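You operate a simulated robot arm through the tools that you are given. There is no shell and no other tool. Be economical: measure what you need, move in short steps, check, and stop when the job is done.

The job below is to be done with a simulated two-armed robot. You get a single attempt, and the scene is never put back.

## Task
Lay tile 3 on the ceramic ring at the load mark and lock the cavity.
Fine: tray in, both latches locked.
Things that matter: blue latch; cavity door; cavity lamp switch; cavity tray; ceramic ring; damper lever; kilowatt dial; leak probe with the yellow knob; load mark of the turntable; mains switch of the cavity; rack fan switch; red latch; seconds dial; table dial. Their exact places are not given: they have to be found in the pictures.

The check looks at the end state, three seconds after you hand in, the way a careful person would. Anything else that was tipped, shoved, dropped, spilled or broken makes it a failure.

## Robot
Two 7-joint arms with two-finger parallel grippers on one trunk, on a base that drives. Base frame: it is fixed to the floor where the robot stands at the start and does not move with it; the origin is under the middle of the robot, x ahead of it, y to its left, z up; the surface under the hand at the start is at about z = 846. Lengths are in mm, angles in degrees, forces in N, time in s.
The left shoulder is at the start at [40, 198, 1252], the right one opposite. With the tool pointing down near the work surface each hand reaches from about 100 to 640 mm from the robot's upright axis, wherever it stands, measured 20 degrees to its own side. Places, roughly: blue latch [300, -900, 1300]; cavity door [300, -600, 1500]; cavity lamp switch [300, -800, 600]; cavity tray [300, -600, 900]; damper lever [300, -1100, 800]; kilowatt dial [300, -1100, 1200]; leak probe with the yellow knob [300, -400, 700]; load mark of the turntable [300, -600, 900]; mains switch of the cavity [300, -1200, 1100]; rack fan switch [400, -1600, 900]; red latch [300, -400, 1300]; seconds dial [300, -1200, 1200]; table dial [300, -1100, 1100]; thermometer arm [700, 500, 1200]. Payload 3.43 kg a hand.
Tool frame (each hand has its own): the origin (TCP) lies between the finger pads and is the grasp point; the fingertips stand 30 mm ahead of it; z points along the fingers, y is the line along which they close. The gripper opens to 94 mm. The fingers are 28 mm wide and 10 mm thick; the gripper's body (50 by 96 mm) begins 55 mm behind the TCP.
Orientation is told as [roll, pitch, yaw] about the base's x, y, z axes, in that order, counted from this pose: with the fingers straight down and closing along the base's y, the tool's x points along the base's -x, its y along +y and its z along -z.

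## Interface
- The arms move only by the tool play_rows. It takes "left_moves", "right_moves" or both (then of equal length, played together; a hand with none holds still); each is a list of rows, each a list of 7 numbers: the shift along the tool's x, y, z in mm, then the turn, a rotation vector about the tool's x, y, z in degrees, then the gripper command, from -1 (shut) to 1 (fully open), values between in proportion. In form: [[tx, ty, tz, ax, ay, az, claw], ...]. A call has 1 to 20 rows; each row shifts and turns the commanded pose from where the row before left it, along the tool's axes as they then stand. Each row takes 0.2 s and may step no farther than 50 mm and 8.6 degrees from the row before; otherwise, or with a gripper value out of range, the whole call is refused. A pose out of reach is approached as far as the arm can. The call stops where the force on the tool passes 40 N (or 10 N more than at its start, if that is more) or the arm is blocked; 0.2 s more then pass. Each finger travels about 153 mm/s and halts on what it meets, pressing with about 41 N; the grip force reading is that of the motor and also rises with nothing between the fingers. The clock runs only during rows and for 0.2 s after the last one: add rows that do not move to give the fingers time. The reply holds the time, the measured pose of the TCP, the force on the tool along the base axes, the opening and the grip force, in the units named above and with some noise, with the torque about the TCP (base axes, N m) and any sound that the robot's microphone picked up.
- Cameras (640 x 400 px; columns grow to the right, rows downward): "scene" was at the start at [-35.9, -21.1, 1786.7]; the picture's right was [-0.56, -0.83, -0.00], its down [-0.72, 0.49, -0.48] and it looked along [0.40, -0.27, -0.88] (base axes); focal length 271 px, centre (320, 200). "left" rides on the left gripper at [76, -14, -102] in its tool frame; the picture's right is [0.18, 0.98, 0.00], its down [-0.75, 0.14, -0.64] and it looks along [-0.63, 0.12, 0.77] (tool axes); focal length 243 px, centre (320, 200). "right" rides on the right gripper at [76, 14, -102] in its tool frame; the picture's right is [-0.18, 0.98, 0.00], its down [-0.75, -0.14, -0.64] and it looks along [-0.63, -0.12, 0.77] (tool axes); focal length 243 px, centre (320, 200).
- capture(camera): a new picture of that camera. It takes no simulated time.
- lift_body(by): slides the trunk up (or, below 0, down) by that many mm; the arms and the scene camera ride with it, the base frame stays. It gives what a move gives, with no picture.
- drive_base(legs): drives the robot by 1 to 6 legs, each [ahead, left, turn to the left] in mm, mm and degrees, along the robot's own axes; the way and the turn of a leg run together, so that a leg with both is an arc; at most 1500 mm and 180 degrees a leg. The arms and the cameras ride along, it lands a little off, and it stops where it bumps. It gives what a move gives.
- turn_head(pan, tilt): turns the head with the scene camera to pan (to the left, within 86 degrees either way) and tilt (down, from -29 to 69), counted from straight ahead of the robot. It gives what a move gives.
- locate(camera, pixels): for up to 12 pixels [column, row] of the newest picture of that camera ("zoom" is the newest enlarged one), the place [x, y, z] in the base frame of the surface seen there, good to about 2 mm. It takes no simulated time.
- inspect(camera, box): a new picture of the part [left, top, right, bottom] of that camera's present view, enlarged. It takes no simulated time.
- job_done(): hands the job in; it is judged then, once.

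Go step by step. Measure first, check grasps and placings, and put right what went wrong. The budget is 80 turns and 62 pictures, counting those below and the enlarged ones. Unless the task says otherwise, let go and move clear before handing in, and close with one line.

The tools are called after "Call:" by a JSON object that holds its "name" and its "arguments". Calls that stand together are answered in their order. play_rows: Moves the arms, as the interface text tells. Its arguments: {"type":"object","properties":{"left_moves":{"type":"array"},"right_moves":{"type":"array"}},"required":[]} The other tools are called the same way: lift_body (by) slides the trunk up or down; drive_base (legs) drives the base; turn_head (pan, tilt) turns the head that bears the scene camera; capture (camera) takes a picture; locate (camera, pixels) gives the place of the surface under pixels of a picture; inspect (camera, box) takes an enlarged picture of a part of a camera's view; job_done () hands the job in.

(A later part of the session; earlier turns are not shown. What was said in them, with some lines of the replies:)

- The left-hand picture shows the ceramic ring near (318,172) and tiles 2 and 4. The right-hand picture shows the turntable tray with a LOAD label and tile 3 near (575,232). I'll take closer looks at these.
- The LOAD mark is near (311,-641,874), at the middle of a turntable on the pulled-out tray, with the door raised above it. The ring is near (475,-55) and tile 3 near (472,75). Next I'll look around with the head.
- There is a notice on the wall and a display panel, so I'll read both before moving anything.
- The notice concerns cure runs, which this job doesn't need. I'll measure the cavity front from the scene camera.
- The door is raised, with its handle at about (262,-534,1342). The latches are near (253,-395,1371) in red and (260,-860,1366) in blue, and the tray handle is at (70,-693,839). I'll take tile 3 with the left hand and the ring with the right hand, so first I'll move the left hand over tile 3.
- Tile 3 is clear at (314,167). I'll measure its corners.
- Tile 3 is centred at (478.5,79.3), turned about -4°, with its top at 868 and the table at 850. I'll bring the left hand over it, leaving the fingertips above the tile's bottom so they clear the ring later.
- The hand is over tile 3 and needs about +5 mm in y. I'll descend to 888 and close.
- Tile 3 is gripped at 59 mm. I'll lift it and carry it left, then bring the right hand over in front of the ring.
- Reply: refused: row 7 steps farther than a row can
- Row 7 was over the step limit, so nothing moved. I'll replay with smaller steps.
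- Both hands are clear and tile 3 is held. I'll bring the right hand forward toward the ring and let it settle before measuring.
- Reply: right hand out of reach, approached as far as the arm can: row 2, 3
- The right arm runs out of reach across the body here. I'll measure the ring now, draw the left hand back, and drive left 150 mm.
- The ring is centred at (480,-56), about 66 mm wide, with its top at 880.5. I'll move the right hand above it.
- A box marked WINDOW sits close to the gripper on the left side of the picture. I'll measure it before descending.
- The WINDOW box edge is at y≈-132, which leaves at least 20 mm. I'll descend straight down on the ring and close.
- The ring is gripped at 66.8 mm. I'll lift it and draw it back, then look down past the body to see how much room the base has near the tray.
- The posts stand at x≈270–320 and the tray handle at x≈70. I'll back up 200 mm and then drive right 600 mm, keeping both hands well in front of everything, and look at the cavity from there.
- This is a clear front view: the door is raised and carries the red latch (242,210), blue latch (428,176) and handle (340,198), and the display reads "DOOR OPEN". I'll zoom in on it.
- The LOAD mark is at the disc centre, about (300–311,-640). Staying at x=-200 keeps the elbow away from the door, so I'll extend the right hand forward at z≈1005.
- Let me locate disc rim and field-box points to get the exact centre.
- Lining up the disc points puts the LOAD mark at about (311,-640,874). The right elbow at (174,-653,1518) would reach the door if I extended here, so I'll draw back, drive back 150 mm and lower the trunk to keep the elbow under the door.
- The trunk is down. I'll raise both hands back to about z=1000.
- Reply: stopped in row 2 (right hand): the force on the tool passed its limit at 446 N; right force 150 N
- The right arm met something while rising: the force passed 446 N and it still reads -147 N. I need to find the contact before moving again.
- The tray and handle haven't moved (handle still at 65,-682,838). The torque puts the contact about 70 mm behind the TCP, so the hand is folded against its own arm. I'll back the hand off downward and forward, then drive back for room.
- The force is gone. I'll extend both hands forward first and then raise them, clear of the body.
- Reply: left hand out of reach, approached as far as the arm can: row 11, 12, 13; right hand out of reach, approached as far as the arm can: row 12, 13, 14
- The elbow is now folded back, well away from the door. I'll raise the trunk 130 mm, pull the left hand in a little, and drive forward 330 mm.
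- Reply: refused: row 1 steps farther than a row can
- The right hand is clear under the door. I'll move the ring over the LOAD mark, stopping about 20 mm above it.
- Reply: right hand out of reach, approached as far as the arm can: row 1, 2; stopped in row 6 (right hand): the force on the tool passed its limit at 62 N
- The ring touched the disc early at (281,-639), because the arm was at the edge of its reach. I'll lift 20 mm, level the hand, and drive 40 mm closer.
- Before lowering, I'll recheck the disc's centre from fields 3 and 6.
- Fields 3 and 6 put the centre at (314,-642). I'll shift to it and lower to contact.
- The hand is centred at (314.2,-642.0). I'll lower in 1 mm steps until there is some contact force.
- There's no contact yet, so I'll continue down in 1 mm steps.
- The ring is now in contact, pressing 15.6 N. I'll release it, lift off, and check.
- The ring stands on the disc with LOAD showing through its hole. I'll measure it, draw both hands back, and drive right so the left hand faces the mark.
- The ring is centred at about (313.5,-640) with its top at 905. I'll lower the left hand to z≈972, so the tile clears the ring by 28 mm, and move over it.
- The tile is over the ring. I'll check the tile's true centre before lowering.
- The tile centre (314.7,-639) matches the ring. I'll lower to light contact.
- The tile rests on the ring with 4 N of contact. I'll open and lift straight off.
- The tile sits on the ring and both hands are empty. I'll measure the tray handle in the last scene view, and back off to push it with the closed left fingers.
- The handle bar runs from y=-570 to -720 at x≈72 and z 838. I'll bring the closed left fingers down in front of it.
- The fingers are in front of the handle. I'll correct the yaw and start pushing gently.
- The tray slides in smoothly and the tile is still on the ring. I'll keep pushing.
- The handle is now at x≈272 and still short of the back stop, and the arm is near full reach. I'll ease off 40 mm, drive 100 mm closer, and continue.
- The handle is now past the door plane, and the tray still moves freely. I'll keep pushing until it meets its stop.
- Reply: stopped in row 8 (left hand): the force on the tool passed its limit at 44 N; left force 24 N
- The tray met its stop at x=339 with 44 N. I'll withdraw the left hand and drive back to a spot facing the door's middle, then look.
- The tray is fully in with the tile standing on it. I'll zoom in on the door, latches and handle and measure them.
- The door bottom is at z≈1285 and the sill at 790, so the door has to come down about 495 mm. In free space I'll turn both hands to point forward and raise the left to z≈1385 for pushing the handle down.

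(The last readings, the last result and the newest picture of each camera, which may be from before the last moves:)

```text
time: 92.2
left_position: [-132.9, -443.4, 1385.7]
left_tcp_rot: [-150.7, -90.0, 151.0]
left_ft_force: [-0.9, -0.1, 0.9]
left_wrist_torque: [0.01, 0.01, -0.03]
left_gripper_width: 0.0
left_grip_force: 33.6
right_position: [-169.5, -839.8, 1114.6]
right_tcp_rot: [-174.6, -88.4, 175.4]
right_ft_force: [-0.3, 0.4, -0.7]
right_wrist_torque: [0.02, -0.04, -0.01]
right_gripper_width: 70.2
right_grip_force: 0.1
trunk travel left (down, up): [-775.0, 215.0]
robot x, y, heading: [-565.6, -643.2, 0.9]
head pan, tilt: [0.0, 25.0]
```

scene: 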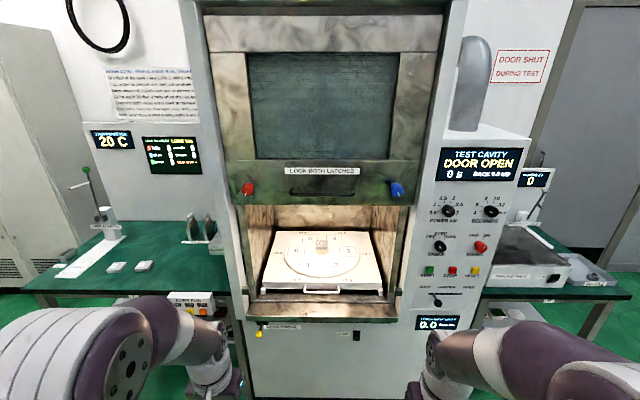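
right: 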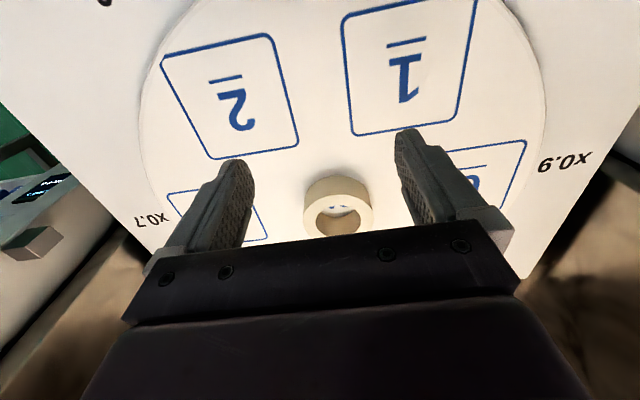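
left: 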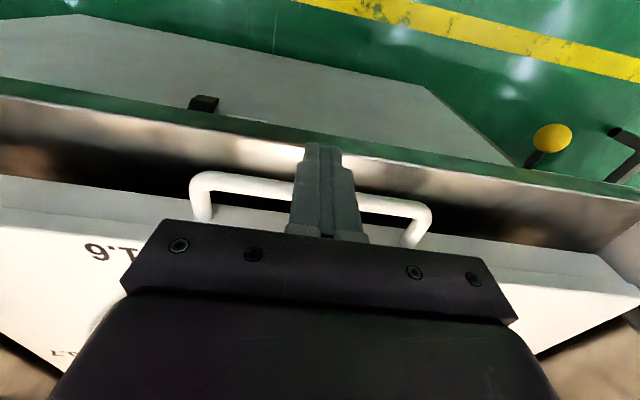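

Both hands point forward. I'll tuck the right hand back, drive right 200 mm to centre the left hand on the handle, then go ahead 320 mm.

Call:
{"name": "play_rows", "arguments": {"right_moves": [[0, 0, -45, 0, 0, 0, 0.5], [0, 0, -45, 0, 0, 0, 0.5], [0, 0, -30, 0, 0, 0, 0.5], [0, 0, 0, 0, 0, 0, 0.5]]}}

Call:
{"name": "drive_base", "arguments": {"legs": [[0, -200, 0], [320, 0, -0.7]]}}

Call:
{"name": "turn_head", "arguments": {"pan": 20, "tilt": 25}}

Call:
{"name": "capture", "arguments": {"camera": "scene"}}

```text
time: 92.8
left_position: [-131.2, -443.3, 1385.7]
left_tcp_rot: [-171.7, -90.0, 172.1]
left_ft_force: [-1.0, -0.5, 0.1]
left_wrist_torque: [-0.02, 0.01, 0.04]
left_gripper_width: 0.0
left_grip_force: 33.4
right_position: [-179.7, -852.9, 1173.2]
right_tcp_rot: [-169.0, -71.9, 169.9]
right_ft_force: [1.2, -0.5, -0.2]
right_wrist_torque: [0.0, 0.03, 0.01]
right_gripper_width: 70.3
right_grip_force: 0.1
trunk travel left (down, up): [-775.0, 215.0]
robot x, y, heading: [-566.6, -642.6, 0.8]
head pan, tilt: [0.0, 25.0]
stopped in row 2 (right hand): the arm was blocked; the commanded pose is now the measured one
```

```text
time: 96.1
left_position: [196.8, -643.6, 1385.5]
left_tcp_rot: [-150.5, -89.9, 150.2]
left_ft_force: [0.8, -0.9, -0.1]
left_wrist_torque: [0.0, -0.04, 0.0]
left_gripper_width: 0.0
left_grip_force: 33.0
right_position: [143.4, -1050.4, 1173.8]
right_tcp_rot: [-168.9, -71.9, 169.1]
right_ft_force: [-1.1, 0.4, 0.3]
right_wrist_torque: [0.01, -0.01, 0.0]
right_gripper_width: 70.5
right_grip_force: 0.0
trunk travel left (down, up): [-775.0, 215.0]
robot x, y, heading: [-240.1, -840.2, 0.3]
head pan, tilt: [0.0, 25.0]
```

```text
time: 96.9
left_position: [196.7, -643.8, 1385.2]
left_tcp_rot: [-145.6, -89.9, 145.4]
left_ft_force: [0.6, 0.2, -0.6]
left_wrist_torque: [-0.01, -0.01, -0.03]
left_gripper_width: 0.0
left_grip_force: 32.8
right_position: [143.9, -1051.3, 1174.1]
right_tcp_rot: [-168.8, -71.8, 169.2]
right_ft_force: [-0.1, 0.6, 1.0]
right_wrist_torque: [0.01, 0.02, -0.02]
right_gripper_width: 70.6
right_grip_force: 0.1
trunk travel left (down, up): [-775.0, 215.0]
robot x, y, heading: [-239.7, -842.9, 0.1]
head pan, tilt: [20.0, 25.0]
```

```text
12 pictures are left
```

scene: 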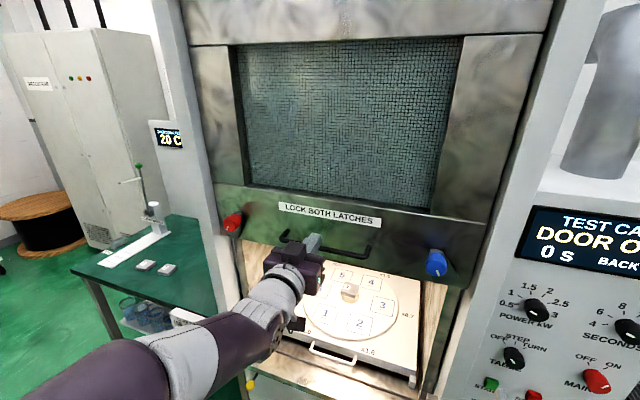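

The left fingers are just in front of and above the door handle. I'll move in over the bar and begin pressing down.

Call:
{"name": "play_rows", "arguments": {"left_moves": [[0, 0, 30, 0, 0, 0, -1], [0, 0, 25, 0, 0, 0, -1], [0, 0, 0, 0, 0, 0, -1], [10, 0, 0, 0, 0, 0, -1], [6, 0, 0, 0, 0, 0, -1], [5, 0, 0, 0, 0, 0, -1], [5, 0, 0, 0, 0, 0, -1], [5, 0, 0, 0, 0, 0, -1], [5, 0, 0, 0, 0, 0, -1], [5, 0, 0, 0, 0, 0, -1], [0, 0, 0, 0, 0, 0, -1]]}}

```text
time: 99.3
left_position: [252.4, -643.1, 1344.0]
left_tcp_rot: [-129.5, -89.9, 129.3]
left_ft_force: [0.2, 0.3, 0.9]
left_wrist_torque: [0.02, -0.02, 0.02]
left_gripper_width: 0.0
left_grip_force: 33.1
right_position: [143.6, -1050.5, 1174.3]
right_tcp_rot: [-168.8, -71.8, 169.3]
right_ft_force: [-0.3, -0.7, -0.1]
right_wrist_torque: [0.0, -0.05, -0.03]
right_gripper_width: 70.3
right_grip_force: 0.1
trunk travel left (down, up): [-775.0, 215.0]
robot x, y, heading: [-239.0, -841.2, 0.1]
head pan, tilt: [20.0, 25.0]
```

Call:
{"name": "inspect", "arguments": {"camera": "scene", "box": [210, 180, 450, 340]}}

Call:
{"name": "locate", "arguments": {"camera": "zoom", "pixels": [[40, 100], [600, 220], [420, 185], [330, 105], [300, 100]]}}

```text
2.50 times, centred on (330, 260) of scene
```

zoom: 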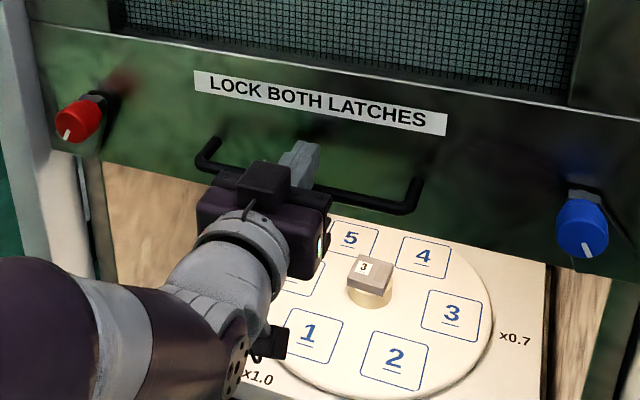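

```text
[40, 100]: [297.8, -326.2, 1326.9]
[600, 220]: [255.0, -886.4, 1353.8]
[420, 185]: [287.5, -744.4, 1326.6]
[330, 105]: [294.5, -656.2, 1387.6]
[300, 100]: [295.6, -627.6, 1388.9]
```

The fingers sit on the bar and the door follows easily. I'll continue pressing it down.

Call:
{"name": "play_rows", "arguments": {"left_moves": [[8, 0, 0, 0, 0, 0, -1], [12, 0, 0, 0, 0, 0, -1], [15, 0, 0, 0, 0, 0, -1], [18, 0, 0, 0, 0, 0, -1], [18, 0, 0, 0, 0, 0, -1], [18, 0, 0, 0, 0, 0, -1], [18, 0, 0, 0, 0, 0, -1], [18, 0, 0, 0, 0, 0, -1], [18, 0, 0, 0, 0, 0, -1], [18, 0, 0, 0, 0, 0, -1], [18, 0, 0, 0, 0, 0, -1], [18, 0, 0, 0, 0, 0, -1], [18, 0, 0, 0, 0, 0, -1], [18, 0, 0, 0, 0, 0, -1], [18, 0, 0, 0, 0, 0, -1], [18, 0, 0, 0, 0, 0, -1], [18, 0, 0, 0, 0, 0, -1], [18, 0, 0, 0, 0, 0, -1], [12, 0, 0, 0, 0, 0, -1], [0, 0, 0, 0, 0, 0, -1]]}}

```text
time: 103.5
left_position: [252.0, -644.0, 1027.0]
left_tcp_rot: [-121.7, -89.8, 121.5]
left_ft_force: [-0.1, -0.4, -0.7]
left_wrist_torque: [0.0, 0.01, 0.02]
left_gripper_width: 0.0
left_grip_force: 32.9
right_position: [145.2, -1051.1, 1173.5]
right_tcp_rot: [-168.7, -71.9, 169.2]
right_ft_force: [-1.5, -0.5, 0.4]
right_wrist_torque: [-0.02, -0.01, -0.01]
right_gripper_width: 70.4
right_grip_force: 0.1
trunk travel left (down, up): [-775.0, 215.0]
robot x, y, heading: [-240.1, -840.4, -0.0]
head pan, tilt: [20.0, 25.0]
```

Call:
{"name": "play_rows", "arguments": {"left_moves": [[10, 0, 0, 0, 0, 0, -1], [15, 0, 0, 0, 0, 0, -1], [15, 0, 0, 0, 0, 0, -1], [15, 0, 0, 0, 0, 0, -1], [15, 0, 0, 0, 0, 0, -1], [15, 0, 0, 0, 0, 0, -1], [15, 0, 0, 0, 0, 0, -1], [12, 0, 0, 0, 0, 0, -1], [10, 0, 0, 0, 0, 0, -1], [8, 0, 0, 0, 0, 0, -1], [6, 0, 0, 0, 0, 0, -1], [5, 0, 0, 0, 0, 0, -1], [5, 0, 0, 0, 0, 0, -1], [5, 0, 0, 0, 0, 0, -1], [5, 0, 0, 0, 0, 0, -1], [5, 0, 0, 0, 0, 0, -1], [5, 0, 0, 0, 0, 0, -1], [5, 0, 0, 0, 0, 0, -1], [5, 0, 0, 0, 0, 0, -1], [0, 0, 0, 0, 0, 0, -1]]}}

Call:
{"name": "turn_head", "arguments": {"pan": 20, "tilt": 40}}

Call:
{"name": "capture", "arguments": {"camera": "scene"}}

```text
time: 107.1
left_position: [253.7, -643.9, 871.1]
left_tcp_rot: [178.4, -88.4, -178.5]
left_ft_force: [-11.9, -0.5, 23.2]
left_wrist_torque: [-0.06, 0.21, -0.04]
left_gripper_width: 0.1
left_grip_force: 32.7
right_position: [142.3, -1052.7, 1175.4]
right_tcp_rot: [-169.0, -71.7, 169.5]
right_ft_force: [-0.3, -0.2, 0.8]
right_wrist_torque: [0.01, 0.01, 0.04]
right_gripper_width: 70.4
right_grip_force: 0.1
trunk travel left (down, up): [-775.0, 215.0]
robot x, y, heading: [-239.5, -841.4, 0.1]
head pan, tilt: [20.0, 25.0]
stopped in row 17 (left hand): the force on the tool passed its limit at 45 N (the readings are from after the stop); the commanded pose is now the measured one
```

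```text
time: 107.9
left_position: [253.0, -644.9, 870.5]
left_tcp_rot: [178.0, -88.4, -178.1]
left_ft_force: [-5.9, 1.4, 31.2]
left_wrist_torque: [-0.02, 0.14, 0.02]
left_gripper_width: 0.0
left_grip_force: 33.0
right_position: [141.2, -1051.5, 1175.3]
right_tcp_rot: [-169.0, -71.6, 169.5]
right_ft_force: [0.4, -0.1, -0.1]
right_wrist_torque: [0.03, -0.01, -0.02]
right_gripper_width: 70.6
right_grip_force: 0.1
trunk travel left (down, up): [-775.0, 215.0]
robot x, y, heading: [-237.7, -844.7, 0.3]
head pan, tilt: [20.0, 40.0]
```

```text
10 pictures are left
```

scene: 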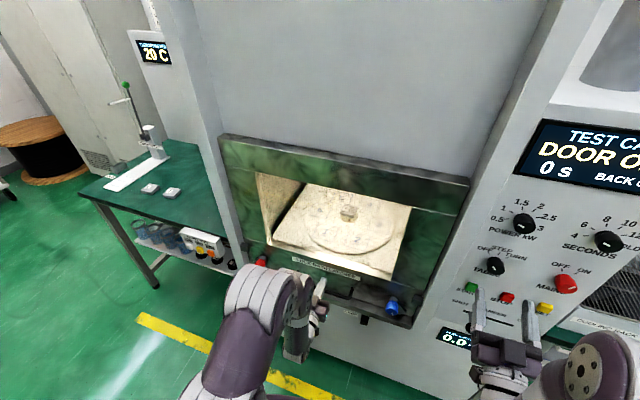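

The door is down against its stop at z≈871 with 45 N. I'll ease the hand up and back, then check the door stays down and look at the latches.

Call:
{"name": "play_rows", "arguments": {"left_moves": [[-5, 0, 0, 0, 0, 0, -1], [-20, 0, 0, 0, 0, 0, -1], [0, 0, -40, 0, 0, 0, -1], [0, 0, -40, 0, 0, 0, -1], [0, 0, 0, 0, 0, 0, -1]]}}

Call:
{"name": "drive_base", "arguments": {"legs": [[-200, 0, 0], [0, 200, 0]]}}

Call:
{"name": "turn_head", "arguments": {"pan": 0, "tilt": 45}}

Call:
{"name": "inspect", "arguments": {"camera": "scene", "box": [200, 60, 440, 260]}}

```text
time: 109.1
left_position: [174.5, -643.9, 889.5]
left_tcp_rot: [-179.6, -89.0, 179.6]
left_ft_force: [0.7, -0.4, 0.0]
left_wrist_torque: [0.02, 0.01, -0.03]
left_gripper_width: 0.0
left_grip_force: 32.9
right_position: [145.0, -1051.5, 1174.7]
right_tcp_rot: [-168.9, -72.0, 169.2]
right_ft_force: [-0.8, 0.1, 0.4]
right_wrist_torque: [0.0, -0.03, 0.0]
right_gripper_width: 70.4
right_grip_force: 0.0
trunk travel left (down, up): [-775.0, 215.0]
robot x, y, heading: [-239.4, -844.8, 0.3]
head pan, tilt: [20.0, 40.0]
```

```text
time: 111.9
left_position: [-26.7, -444.7, 889.0]
left_tcp_rot: [-178.5, -88.9, 178.3]
left_ft_force: [-0.2, 0.2, -0.4]
left_wrist_torque: [-0.05, 0.02, 0.0]
left_gripper_width: 0.0
left_grip_force: 32.6
right_position: [-56.7, -852.5, 1172.8]
right_tcp_rot: [-168.8, -71.8, 169.2]
right_ft_force: [1.2, 0.5, 0.4]
right_wrist_torque: [0.06, 0.02, -0.03]
right_gripper_width: 70.5
right_grip_force: 0.0
trunk travel left (down, up): [-775.0, 215.0]
robot x, y, heading: [-444.3, -643.6, -0.0]
head pan, tilt: [20.0, 40.0]
```

```text
time: 112.7
left_position: [-26.4, -446.4, 890.4]
left_tcp_rot: [180.0, -88.9, 179.8]
left_ft_force: [0.2, -0.2, 0.6]
left_wrist_torque: [0.01, 0.01, -0.03]
left_gripper_width: 0.0
left_grip_force: 33.2
right_position: [-55.9, -852.5, 1173.5]
right_tcp_rot: [-168.9, -71.7, 169.2]
right_ft_force: [0.4, 0.1, 0.2]
right_wrist_torque: [0.0, 0.03, -0.03]
right_gripper_width: 70.7
right_grip_force: 0.1
trunk travel left (down, up): [-775.0, 215.0]
robot x, y, heading: [-441.6, -639.4, 0.1]
head pan, tilt: [0.0, 45.0]
```

```text
2.00 times, centred on (320, 160) of scene
```

zoom: 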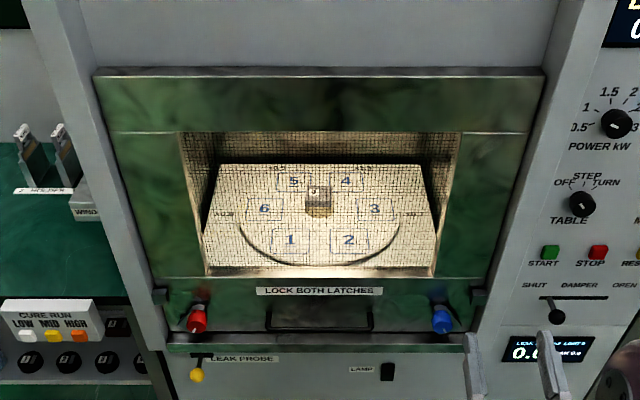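

The door stays shut and the tile stands on its ring inside. I'll zoom in on both latches.

Call:
{"name": "inspect", "arguments": {"camera": "scene", "box": [245, 185, 395, 255]}}

Call:
{"name": "locate", "arguments": {"camera": "zoom", "pixels": [[55, 215], [60, 240], [580, 215], [580, 240], [60, 185], [578, 185], [320, 245]]}}

```text
4.27 times, centred on (320, 220) of scene
```

zoom: 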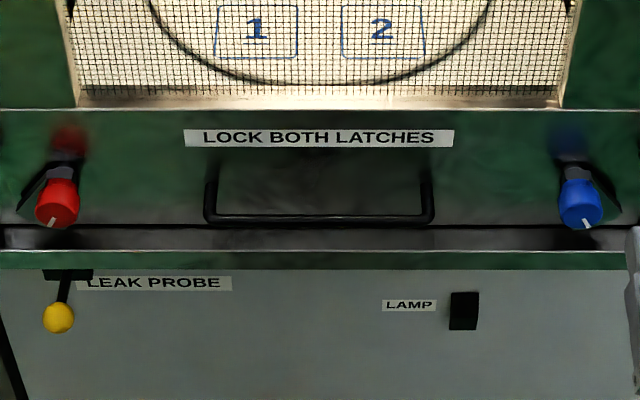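

```text
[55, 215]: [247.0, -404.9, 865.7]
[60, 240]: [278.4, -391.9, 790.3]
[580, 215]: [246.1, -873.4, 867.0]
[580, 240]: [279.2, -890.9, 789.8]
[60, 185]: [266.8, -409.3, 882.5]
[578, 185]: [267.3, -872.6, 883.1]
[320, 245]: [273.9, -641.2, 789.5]
```

Both pointer marks point down, and the keepers are on the outer posts. From the pictures the red knob is at (246,-407,869) and the blue at (246,-873,869). I'll line both hands up with the knobs while still clear of them.

Call:
{"name": "play_rows", "arguments": {"left_moves": [[0, 37, 0, 0, -1, 0, -1], [20, 0, 0, 0, 0, 0, 0.3], [0, 0, 0, 0, 0, 0, 0.3], [0, 0, 0, 0, 0, 0, 0.3], [0, 0, 0, 0, 0, 0, 0.3], [0, 0, 0, 0, 0, 0, 0.3], [0, 0, 0, 0, 0, 0, 0.3], [0, 0, 0, 0, 0, 0, 0.3], [0, 0, 0, 0, 0, 0, 0.3], [0, 0, 0, 0, 0, 0, 0.3], [0, 0, 0, 0, 0, 0, 0.3], [0, 0, 0, 0, 0, 0, 0.3]], "right_moves": [[0, 0, 0, 0, 6, 1.2, 0.3], [0, 0, 0, 0, 6, 1.2, 0.3], [0, 0, 0, 0, 6, 1.2, 0.3], [0, -21, 30, 0, 0, 0, 0.3], [45, 0, 0, 0, 0, 0, 0.3], [45, 0, 0, 0, 0, 0, 0.3], [45, 0, 0, 0, 0, 0, 0.3], [45, 0, 0, 0, 0, 0, 0.3], [45, 0, 0, 0, 0, 0, 0.3], [45, 0, 0, 0, 0, 0, 0.3], [33, 0, 0, 0, 0, 0, 0.3], [0, 0, 0, 0, 0, 0, 0.3]]}}

Call:
{"name": "drive_base", "arguments": {"legs": [[180, 0, 0]]}}

Call:
{"name": "capture", "arguments": {"camera": "left"}}

```text
time: 115.3
left_position: [-24.8, -407.7, 870.0]
left_tcp_rot: [-179.4, -87.8, 179.0]
left_ft_force: [0.3, 0.5, 0.2]
left_wrist_torque: [0.02, 0.0, 0.0]
left_gripper_width: 61.1
left_grip_force: 0.0
right_position: [-26.9, -873.0, 870.4]
right_tcp_rot: [23.3, -89.8, -23.2]
right_ft_force: [0.9, -0.4, 0.0]
right_wrist_torque: [-0.02, -0.03, 0.02]
right_gripper_width: 61.3
right_grip_force: 0.0
trunk travel left (down, up): [-775.0, 215.0]
robot x, y, heading: [-438.7, -643.5, 0.4]
head pan, tilt: [0.0, 45.0]
```

```text
time: 116.8
left_position: [156.3, -408.2, 869.0]
left_tcp_rot: [-179.4, -88.0, 179.3]
left_ft_force: [-0.2, -0.3, 1.0]
left_wrist_torque: [0.0, -0.05, 0.0]
left_gripper_width: 61.3
left_grip_force: 0.0
right_position: [154.2, -871.9, 870.2]
right_tcp_rot: [21.0, -89.8, -20.7]
right_ft_force: [-0.4, 0.1, 0.0]
right_wrist_torque: [-0.02, -0.03, 0.01]
right_gripper_width: 60.9
right_grip_force: 0.1
trunk travel left (down, up): [-775.0, 215.0]
robot x, y, heading: [-265.2, -644.4, 0.3]
head pan, tilt: [0.0, 45.0]
```

```text
7 pictures are left
```

left: 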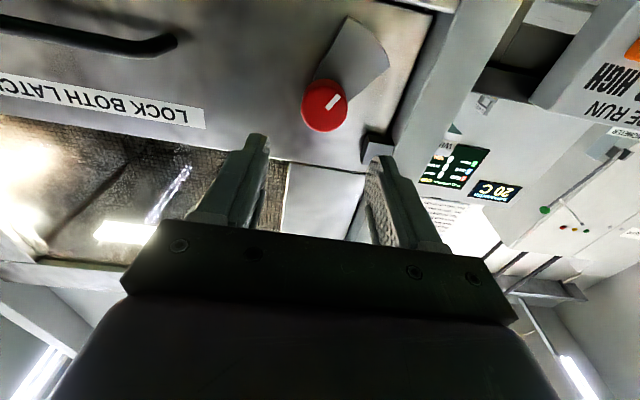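

The left picture is upside-down. The red latch's tongue runs from the knob (325,105) toward (360,50), which is down and left. The keeper is at (377,147), left and slightly up, so red turns clockwise and blue the other way. I'll measure the angle.

Call:
{"name": "locate", "arguments": {"camera": "left", "pixels": [[325, 105], [305, 105], [346, 108], [325, 85], [325, 128], [367, 50], [345, 20], [387, 62], [377, 148], [365, 160], [335, 98]]}}

```text
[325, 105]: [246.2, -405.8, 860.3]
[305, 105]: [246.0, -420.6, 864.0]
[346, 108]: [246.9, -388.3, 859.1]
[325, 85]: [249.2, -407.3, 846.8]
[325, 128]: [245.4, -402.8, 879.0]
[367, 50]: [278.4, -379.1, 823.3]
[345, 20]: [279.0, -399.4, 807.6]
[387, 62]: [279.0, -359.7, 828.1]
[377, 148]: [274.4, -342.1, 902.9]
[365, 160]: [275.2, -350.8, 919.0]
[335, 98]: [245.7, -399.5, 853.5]
```

Red knob centre is (246,-404.5,862) and its tongue needs about 90° clockwise. I'll approach and grip it with the left hand, and take a right-hand picture of the blue latch.

Call:
{"name": "play_rows", "arguments": {"left_moves": [[7, 4, 0, 0, 0, 0, 0.3], [0, 0, 30, 0, 0, 0, 0.3], [0, 0, 30, 0, 0, 0, 0.3], [0, 0, 18, 0, 0, 0, 0.3], [0, 0, 0, 0, 0, 0, -0.4], [0, 0, 0, 0, 0, 0, -1], [0, 0, 0, 0, 0, 0, -1]]}}

Call:
{"name": "capture", "arguments": {"camera": "right"}}

Call:
{"name": "locate", "arguments": {"camera": "right", "pixels": [[320, 105], [300, 105], [340, 105], [315, 85], [315, 125], [315, 105]]}}

```text
time: 118.5
left_position: [232.2, -405.2, 865.7]
left_tcp_rot: [179.1, -88.0, -179.5]
left_ft_force: [-2.5, -9.5, -1.9]
left_wrist_torque: [-0.01, 0.06, 0.06]
left_gripper_width: 37.4
left_grip_force: 44.7
right_position: [152.5, -873.4, 870.1]
right_tcp_rot: [40.9, -89.7, -40.6]
right_ft_force: [-0.1, 0.0, -0.8]
right_wrist_torque: [0.03, 0.0, -0.01]
right_gripper_width: 61.3
right_grip_force: 0.0
trunk travel left (down, up): [-775.0, 215.0]
robot x, y, heading: [-262.3, -641.2, 0.1]
head pan, tilt: [0.0, 45.0]
```

```text
6 pictures are left
```

right: 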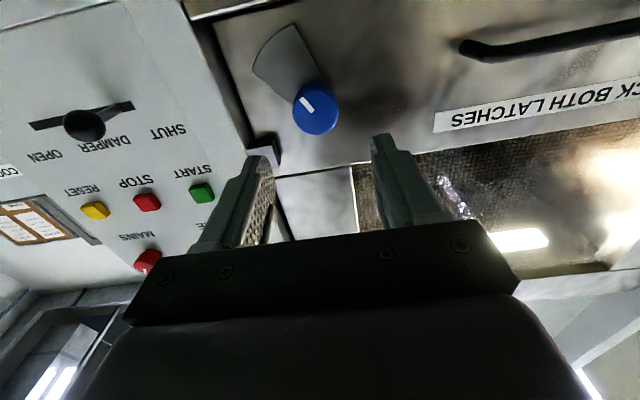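

```text
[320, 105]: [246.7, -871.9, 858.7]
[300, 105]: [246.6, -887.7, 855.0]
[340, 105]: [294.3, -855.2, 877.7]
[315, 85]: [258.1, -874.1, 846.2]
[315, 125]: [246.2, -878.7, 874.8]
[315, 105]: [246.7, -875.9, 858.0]
```

Red is gripped at 37 mm. The blue latch mirrors it, with its centre at about (-875,861). I'll turn the red knob clockwise in steps.

Call:
{"name": "play_rows", "arguments": {"left_moves": [[3, 0, 0, 0, 0, 0, -1], [0, 0, 0, 0, 0, 8, -1], [0, 0, 0, 0, 0, 8, -1], [0, 0, 0, 0, 0, 8, -1], [0, 0, 0, 0, 0, 8, -1], [0, 0, 0, 0, 0, 8, -1], [0, 0, 0, 0, 0, 8, -1], [0, 0, 0, 0, 0, 8, -1], [0, 0, 0, 0, 0, 8, -1], [0, 0, 0, 0, 0, 8, -1], [0, 0, 0, 0, 0, 8, -1], [0, 0, 0, 0, 0, 8, -1], [0, 0, 0, 0, 0, 0, -1]], "right_moves": [[9, -2, 0, 0, 0, 0, 0.3], [0, 0, 30, 0, 0, 0, 0.3], [0, 0, 30, 0, 0, 0, 0.3], [0, 0, 18, 0, 0, 0, 0.3], [0, 0, 0, 0, 0, 0, 0.3], [0, 0, 0, 0, 0, 0, 0.3], [0, 0, 0, 0, 0, 0, -0.4], [0, 0, 0, 0, 0, 0, -1], [0, 0, 0, 0, 0, 0, -1], [0, 0, 0, 0, 0, 0, -1], [0, 0, 0, 0, 0, 0, -1], [0, 0, 0, 0, 0, 0, -1], [0, 0, 0, 0, 0, 0, -1]]}}

Call:
{"name": "inspect", "arguments": {"camera": "scene", "box": [200, 180, 440, 330]}}

```text
time: 121.2
left_position: [232.7, -404.3, 865.0]
left_tcp_rot: [92.2, -1.8, -90.1]
left_ft_force: [7.3, -6.2, 16.3]
left_wrist_torque: [0.03, 0.4, -0.53]
left_gripper_width: 37.7
left_grip_force: 45.0
right_position: [231.0, -877.0, 861.6]
right_tcp_rot: [47.9, -89.7, -47.6]
right_ft_force: [-6.4, 0.7, 1.1]
right_wrist_torque: [0.01, -0.55, -0.48]
right_gripper_width: 37.7
right_grip_force: 45.3
trunk travel left (down, up): [-775.0, 215.0]
robot x, y, heading: [-260.0, -641.8, -0.1]
head pan, tilt: [0.0, 45.0]
```

```text
2.67 times, centred on (320, 255) of scene
```

zoom: 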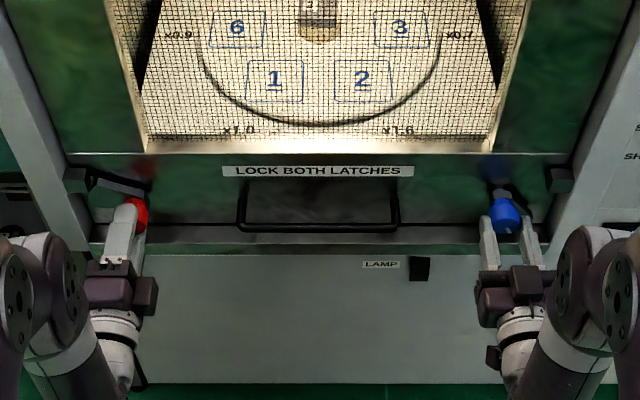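

The red tongue now points to its keeper at (75,180). I'll turn blue the other way and give red a few more degrees to feel for its stop.

Call:
{"name": "play_rows", "arguments": {"right_moves": [[0, 0, 0, 0, 0, -8, -1], [0, 0, 0, 0, 0, -8, -1], [0, 0, 0, 0, 0, -8, -1], [0, 0, 0, 0, 0, -8, -1], [0, 0, 0, 0, 0, -8, -1], [0, 0, 0, 0, 0, -8, -1], [0, 0, 0, 0, 0, -8, -1], [0, 0, 0, 0, 0, -8, -1], [0, 0, 0, 0, 0, -8, -1], [0, 0, 0, 0, 0, -8, -1], [0, 0, 0, 0, 0, -8, -1], [0, 0, 0, 0, 0, -4, -1], [0, 0, 0, 0, 0, 0, -1]], "left_moves": [[0, 0, 0, 0, 0, 2, -1], [0, 0, 0, 0, 0, 2, -1], [0, 0, 0, 0, 0, 0, -1], [0, 0, 0, 0, 0, 0, -1], [0, 0, 0, 0, 0, 0, -1], [0, 0, 0, 0, 0, 0, -1], [0, 0, 0, 0, 0, 0, -1], [0, 0, 0, 0, 0, 0, -1], [0, 0, 0, 0, 0, 0, -1], [0, 0, 0, 0, 0, 0, -1], [0, 0, 0, 0, 0, 0, -1], [0, 0, 0, 0, 0, 0, -1], [0, 0, 0, 0, 0, 0, -1]]}}

Call:
{"name": "inspect", "arguments": {"camera": "scene", "box": [200, 180, 440, 330]}}

```text
time: 122.8
left_position: [232.1, -404.2, 864.5]
left_tcp_rot: [92.3, 2.1, -90.0]
left_ft_force: [-6.0, -3.7, 8.7]
left_wrist_torque: [0.02, 0.42, 0.14]
left_gripper_width: 37.9
left_grip_force: 44.7
right_position: [229.8, -878.8, 862.4]
right_tcp_rot: [-90.3, -37.6, 90.0]
right_ft_force: [0.7, -5.7, -0.4]
right_wrist_torque: [0.05, 0.09, 0.57]
right_gripper_width: 37.6
right_grip_force: 45.0
trunk travel left (down, up): [-775.0, 215.0]
robot x, y, heading: [-265.0, -641.0, 0.1]
head pan, tilt: [0.0, 45.0]
stopped in row 7 (right hand): the force on the tool passed its limit at 49 N (the readings are from after the stop); the commanded pose is now the measured one
```

```text
2.67 times, centred on (320, 255) of scene
```

zoom: 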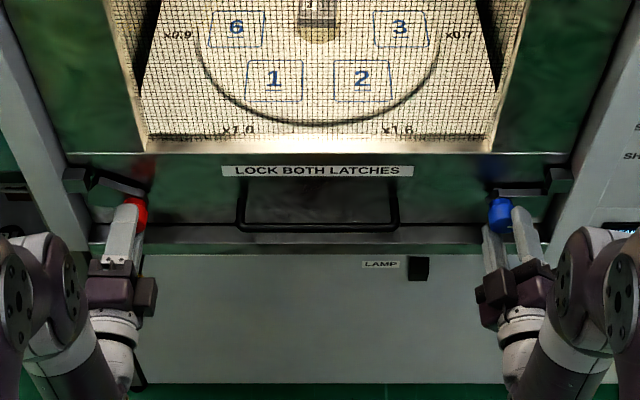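

Blue turned about 52° before the force limit, likely because the grip was 3–4 mm off centre. I'll open, recentre, regrip and finish.

Call:
{"name": "play_rows", "arguments": {"right_moves": [[0, 0, 0, 0, 0, 0, 0.2], [0, 0, 0, 0, 0, 0, 0.2], [-2.1, 3, 0, 0, 0, 0, 0.2], [0, 0, 0, 0, 0, 0, 0.2], [0, 0, 0, 0, 0, 0, -0.4], [0, 0, 0, 0, 0, 0, -1], [0, 0, 0, 0, 0, 0, -1], [0, 0, 0, 0, 0, -6, -1], [0, 0, 0, 0, 0, -6, -1], [0, 0, 0, 0, 0, -6, -1], [0, 0, 0, 0, 0, -6, -1], [0, 0, 0, 0, 0, -6, -1], [0, 0, 0, 0, 0, -6, -1], [0, 0, 0, 0, 0, -4, -1], [0, 0, 0, 0, 0, 0, -1]]}}

```text
time: 124.6
left_position: [232.6, -405.2, 864.0]
left_tcp_rot: [92.3, 2.2, -90.0]
left_ft_force: [-6.7, -3.1, 8.7]
left_wrist_torque: [0.07, 0.44, 0.54]
left_gripper_width: 38.1
left_grip_force: 45.0
right_position: [232.0, -875.9, 864.7]
right_tcp_rot: [-90.8, -33.9, 90.1]
right_ft_force: [-1.9, -4.1, 4.0]
right_wrist_torque: [0.04, 0.28, 0.5]
right_gripper_width: 37.8
right_grip_force: 44.8
trunk travel left (down, up): [-775.0, 215.0]
robot x, y, heading: [-263.7, -642.7, -0.2]
head pan, tilt: [0.0, 45.0]
stopped in row 8 (right hand): the force on the tool passed its limit at 41 N (the readings are from after the stop); the commanded pose is now the measured one
```

Blue stopped again at about 56°. I'll take a close look at it.

Call:
{"name": "inspect", "arguments": {"camera": "scene", "box": [360, 230, 430, 280]}}

Call:
{"name": "locate", "arguments": {"camera": "zoom", "pixels": [[320, 150], [400, 140], [450, 130], [480, 130], [520, 140], [250, 200]]}}

```text
8.00 times, centred on (395, 255) of scene
```

zoom: 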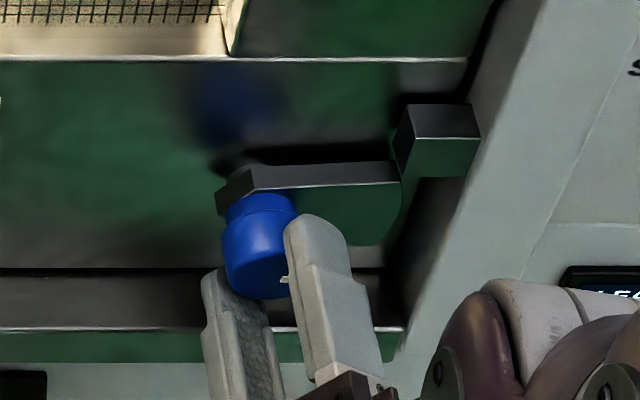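

```text
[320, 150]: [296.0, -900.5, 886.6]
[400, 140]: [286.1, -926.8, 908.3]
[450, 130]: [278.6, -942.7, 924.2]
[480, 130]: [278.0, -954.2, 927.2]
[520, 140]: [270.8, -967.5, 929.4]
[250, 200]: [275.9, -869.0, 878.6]
```

The blue tongue is roughly horizontal, just below its keeper. I'll compare with where the red one came to rest.

Call:
{"name": "inspect", "arguments": {"camera": "scene", "box": [210, 230, 280, 280]}}

Call:
{"name": "locate", "arguments": {"camera": "zoom", "pixels": [[320, 150], [240, 140], [200, 130], [160, 130], [390, 200], [280, 180]]}}

```text
8.00 times, centred on (245, 255) of scene
```

zoom: 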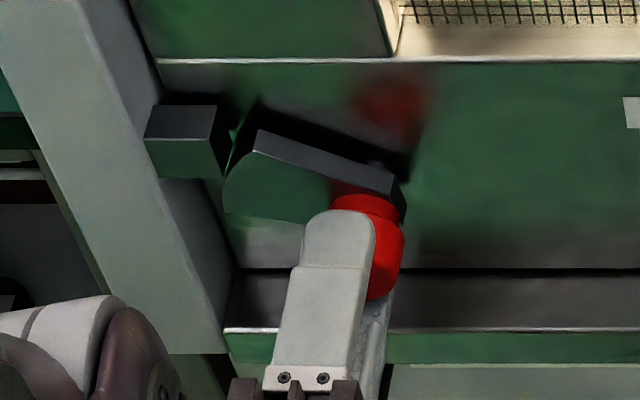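

```text
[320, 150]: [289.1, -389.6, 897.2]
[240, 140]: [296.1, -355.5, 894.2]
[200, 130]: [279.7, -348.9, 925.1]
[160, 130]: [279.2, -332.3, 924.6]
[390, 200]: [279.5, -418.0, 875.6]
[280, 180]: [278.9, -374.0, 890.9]
```

Red rests about 32° above horizontal, beside its keeper, so blue needs roughly 36° more. The measured pose (-875.9,864.7) now mirrors red's good centre, so I'll relax the grip, regrip there and continue.

Call:
{"name": "play_rows", "arguments": {"right_moves": [[0, 0, 0, 0, 0, 0, 0], [0, 0, 0, 0, 0, 0, 0], [0, 0, 0, 0, 0, 0, -0.4], [0, 0, 0, 0, 0, 0, -1], [0, 0, 0, 0, 0, 0, -1], [0, 0, 0, 0, 0, -4, -1], [0, 0, 0, 0, 0, -4, -1], [0, 0, 0, 0, 0, -4, -1], [0, 0, 0, 0, 0, -4, -1], [0, 0, 0, 0, 0, -4, -1], [0, 0, 0, 0, 0, -4, -1], [0, 0, 0, 0, 0, -4, -1], [0, 0, 0, 0, 0, -4, -1], [0, 0, 0, 0, 0, -4, -1], [0, 0, 0, 0, 0, 0, -1]]}}

```text
time: 127.8
left_position: [233.2, -404.1, 864.3]
left_tcp_rot: [92.1, 2.2, -89.9]
left_ft_force: [5.3, -6.5, 4.6]
left_wrist_torque: [0.06, 0.71, -0.7]
left_gripper_width: 37.9
left_grip_force: 45.1
right_position: [231.4, -876.5, 865.0]
right_tcp_rot: [-90.7, 2.1, 89.5]
right_ft_force: [-9.6, -7.2, 17.6]
right_wrist_torque: [0.33, 0.12, -0.46]
right_gripper_width: 37.7
right_grip_force: 45.0
trunk travel left (down, up): [-775.0, 215.0]
robot x, y, heading: [-262.8, -641.6, 0.1]
head pan, tilt: [0.0, 45.0]
```

Blue now mirrors red. I'll turn both a little farther to feel whether they're at their stops.

Call:
{"name": "play_rows", "arguments": {"left_moves": [[0, 0, 0, 0, 0, 2, -1], [0, 0, 0, 0, 0, 2, -1], [0, 0, 0, 0, 0, 2, -1], [0, 0, 0, 0, 0, 2, -1], [0, 0, 0, 0, 0, 0, -1]], "right_moves": [[0, 0, 0, 0, 0, -2, -1], [0, 0, 0, 0, 0, -2, -1], [0, 0, 0, 0, 0, -2, -1], [0, 0, 0, 0, 0, -2, -1], [0, 0, 0, 0, 0, 0, -1]]}}

Call:
{"name": "inspect", "arguments": {"camera": "scene", "box": [215, 220, 425, 290]}}

```text
time: 129.0
left_position: [233.0, -403.1, 864.1]
left_tcp_rot: [92.2, 10.1, -89.5]
left_ft_force: [-9.3, -3.8, 20.0]
left_wrist_torque: [-0.49, 0.32, -0.35]
left_gripper_width: 37.8
left_grip_force: 45.4
right_position: [230.2, -876.6, 864.1]
right_tcp_rot: [-90.6, 10.2, 89.6]
right_ft_force: [11.4, -0.8, 6.1]
right_wrist_torque: [0.52, 0.4, 0.11]
right_gripper_width: 37.4
right_grip_force: 45.2
trunk travel left (down, up): [-775.0, 215.0]
robot x, y, heading: [-263.5, -641.2, 0.1]
head pan, tilt: [0.0, 45.0]
```

```text
3.05 times, centred on (320, 255) of scene
```

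zoom: 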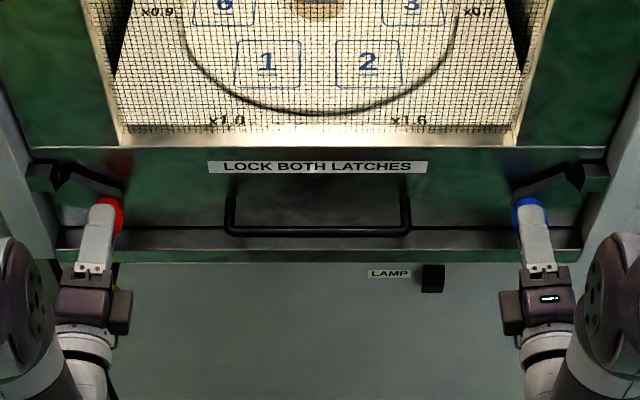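

Both knobs now resist with about 0.5 N·m in opposite senses, so they are at their stops with the tongues at the keepers. I'll release and withdraw straight back.

Call:
{"name": "play_rows", "arguments": {"left_moves": [[0, 0, 0, 0, 0, 0, -0.1], [0, 0, 0, 0, 0, 0, 0.2], [0, 0, 0, 0, 0, 0, 0.2], [0, 0, -30, 0, 0, 0, 0.2], [0, 0, -30, 0, 0, 0, 0.2], [0, 0, 0, 0, 0, 0, 0.2]], "right_moves": [[0, 0, 0, 0, 0, 0, -0.1], [0, 0, 0, 0, 0, 0, 0.2], [0, 0, 0, 0, 0, 0, 0.2], [0, 0, -30, 0, 0, 0, 0.2], [0, 0, -30, 0, 0, 0, 0.2], [0, 0, 0, 0, 0, 0, 0.2]]}}

Call:
{"name": "drive_base", "arguments": {"legs": [[-250, 0, 0]]}}

Call:
{"name": "turn_head", "arguments": {"pan": -5, "tilt": 38}}

Call:
{"name": "inspect", "arguments": {"camera": "scene", "box": [200, 80, 480, 260]}}

```text
time: 130.4
left_position: [174.8, -403.9, 861.1]
left_tcp_rot: [91.9, 10.0, -89.6]
left_ft_force: [0.7, 0.2, -1.1]
left_wrist_torque: [-0.02, -0.02, 0.0]
left_gripper_width: 56.5
left_grip_force: 0.1
right_position: [172.3, -874.2, 862.2]
right_tcp_rot: [-90.5, 10.1, 89.5]
right_ft_force: [-0.1, 0.1, 0.9]
right_wrist_torque: [0.02, 0.02, 0.01]
right_gripper_width: 56.4
right_grip_force: 0.0
trunk travel left (down, up): [-775.0, 215.0]
robot x, y, heading: [-264.3, -642.1, -0.2]
head pan, tilt: [0.0, 45.0]
```

```text
time: 132.2
left_position: [-80.2, -403.9, 859.9]
left_tcp_rot: [92.0, 10.0, -89.6]
left_ft_force: [0.9, 0.2, 0.2]
left_wrist_torque: [0.0, -0.03, 0.02]
left_gripper_width: 56.3
left_grip_force: 0.0
right_position: [-83.1, -875.1, 863.1]
right_tcp_rot: [-90.5, 10.1, 89.4]
right_ft_force: [-0.4, 0.4, 0.4]
right_wrist_torque: [0.01, 0.02, -0.03]
right_gripper_width: 56.4
right_grip_force: 0.0
trunk travel left (down, up): [-775.0, 215.0]
robot x, y, heading: [-515.6, -643.3, -0.1]
head pan, tilt: [0.0, 45.0]
```

```text
time: 132.9
left_position: [-80.7, -403.8, 860.7]
left_tcp_rot: [92.1, 10.0, -89.7]
left_ft_force: [-0.4, 0.6, 0.2]
left_wrist_torque: [0.0, 0.01, 0.0]
left_gripper_width: 56.7
left_grip_force: 0.0
right_position: [-82.8, -874.2, 862.4]
right_tcp_rot: [-90.5, 10.2, 89.4]
right_ft_force: [1.0, 0.3, 0.2]
right_wrist_torque: [-0.02, 0.0, 0.03]
right_gripper_width: 56.3
right_grip_force: 0.2
trunk travel left (down, up): [-775.0, 215.0]
robot x, y, heading: [-521.3, -642.7, 0.2]
head pan, tilt: [-5.0, 38.0]
```

```text
2.22 times, centred on (340, 170) of scene
```

zoom: 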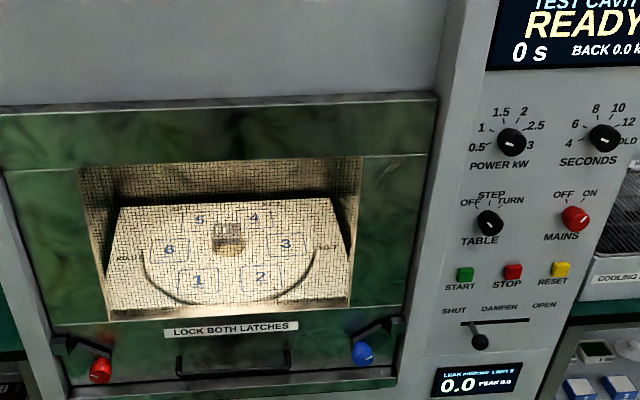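

The display now reads "READY", both tongues are at their keepers, the tray is in, and tile 3 stands on the ring at the mark. Both hands are clear, so I'm handing in.

Call:
{"name": "job_done", "arguments": {}}

```text
The job is handed in.
```

Tile 3 lies on the ceramic ring at the LOAD mark, the tray is in, the door is shut and both latches are locked; the cavity display reads "READY".
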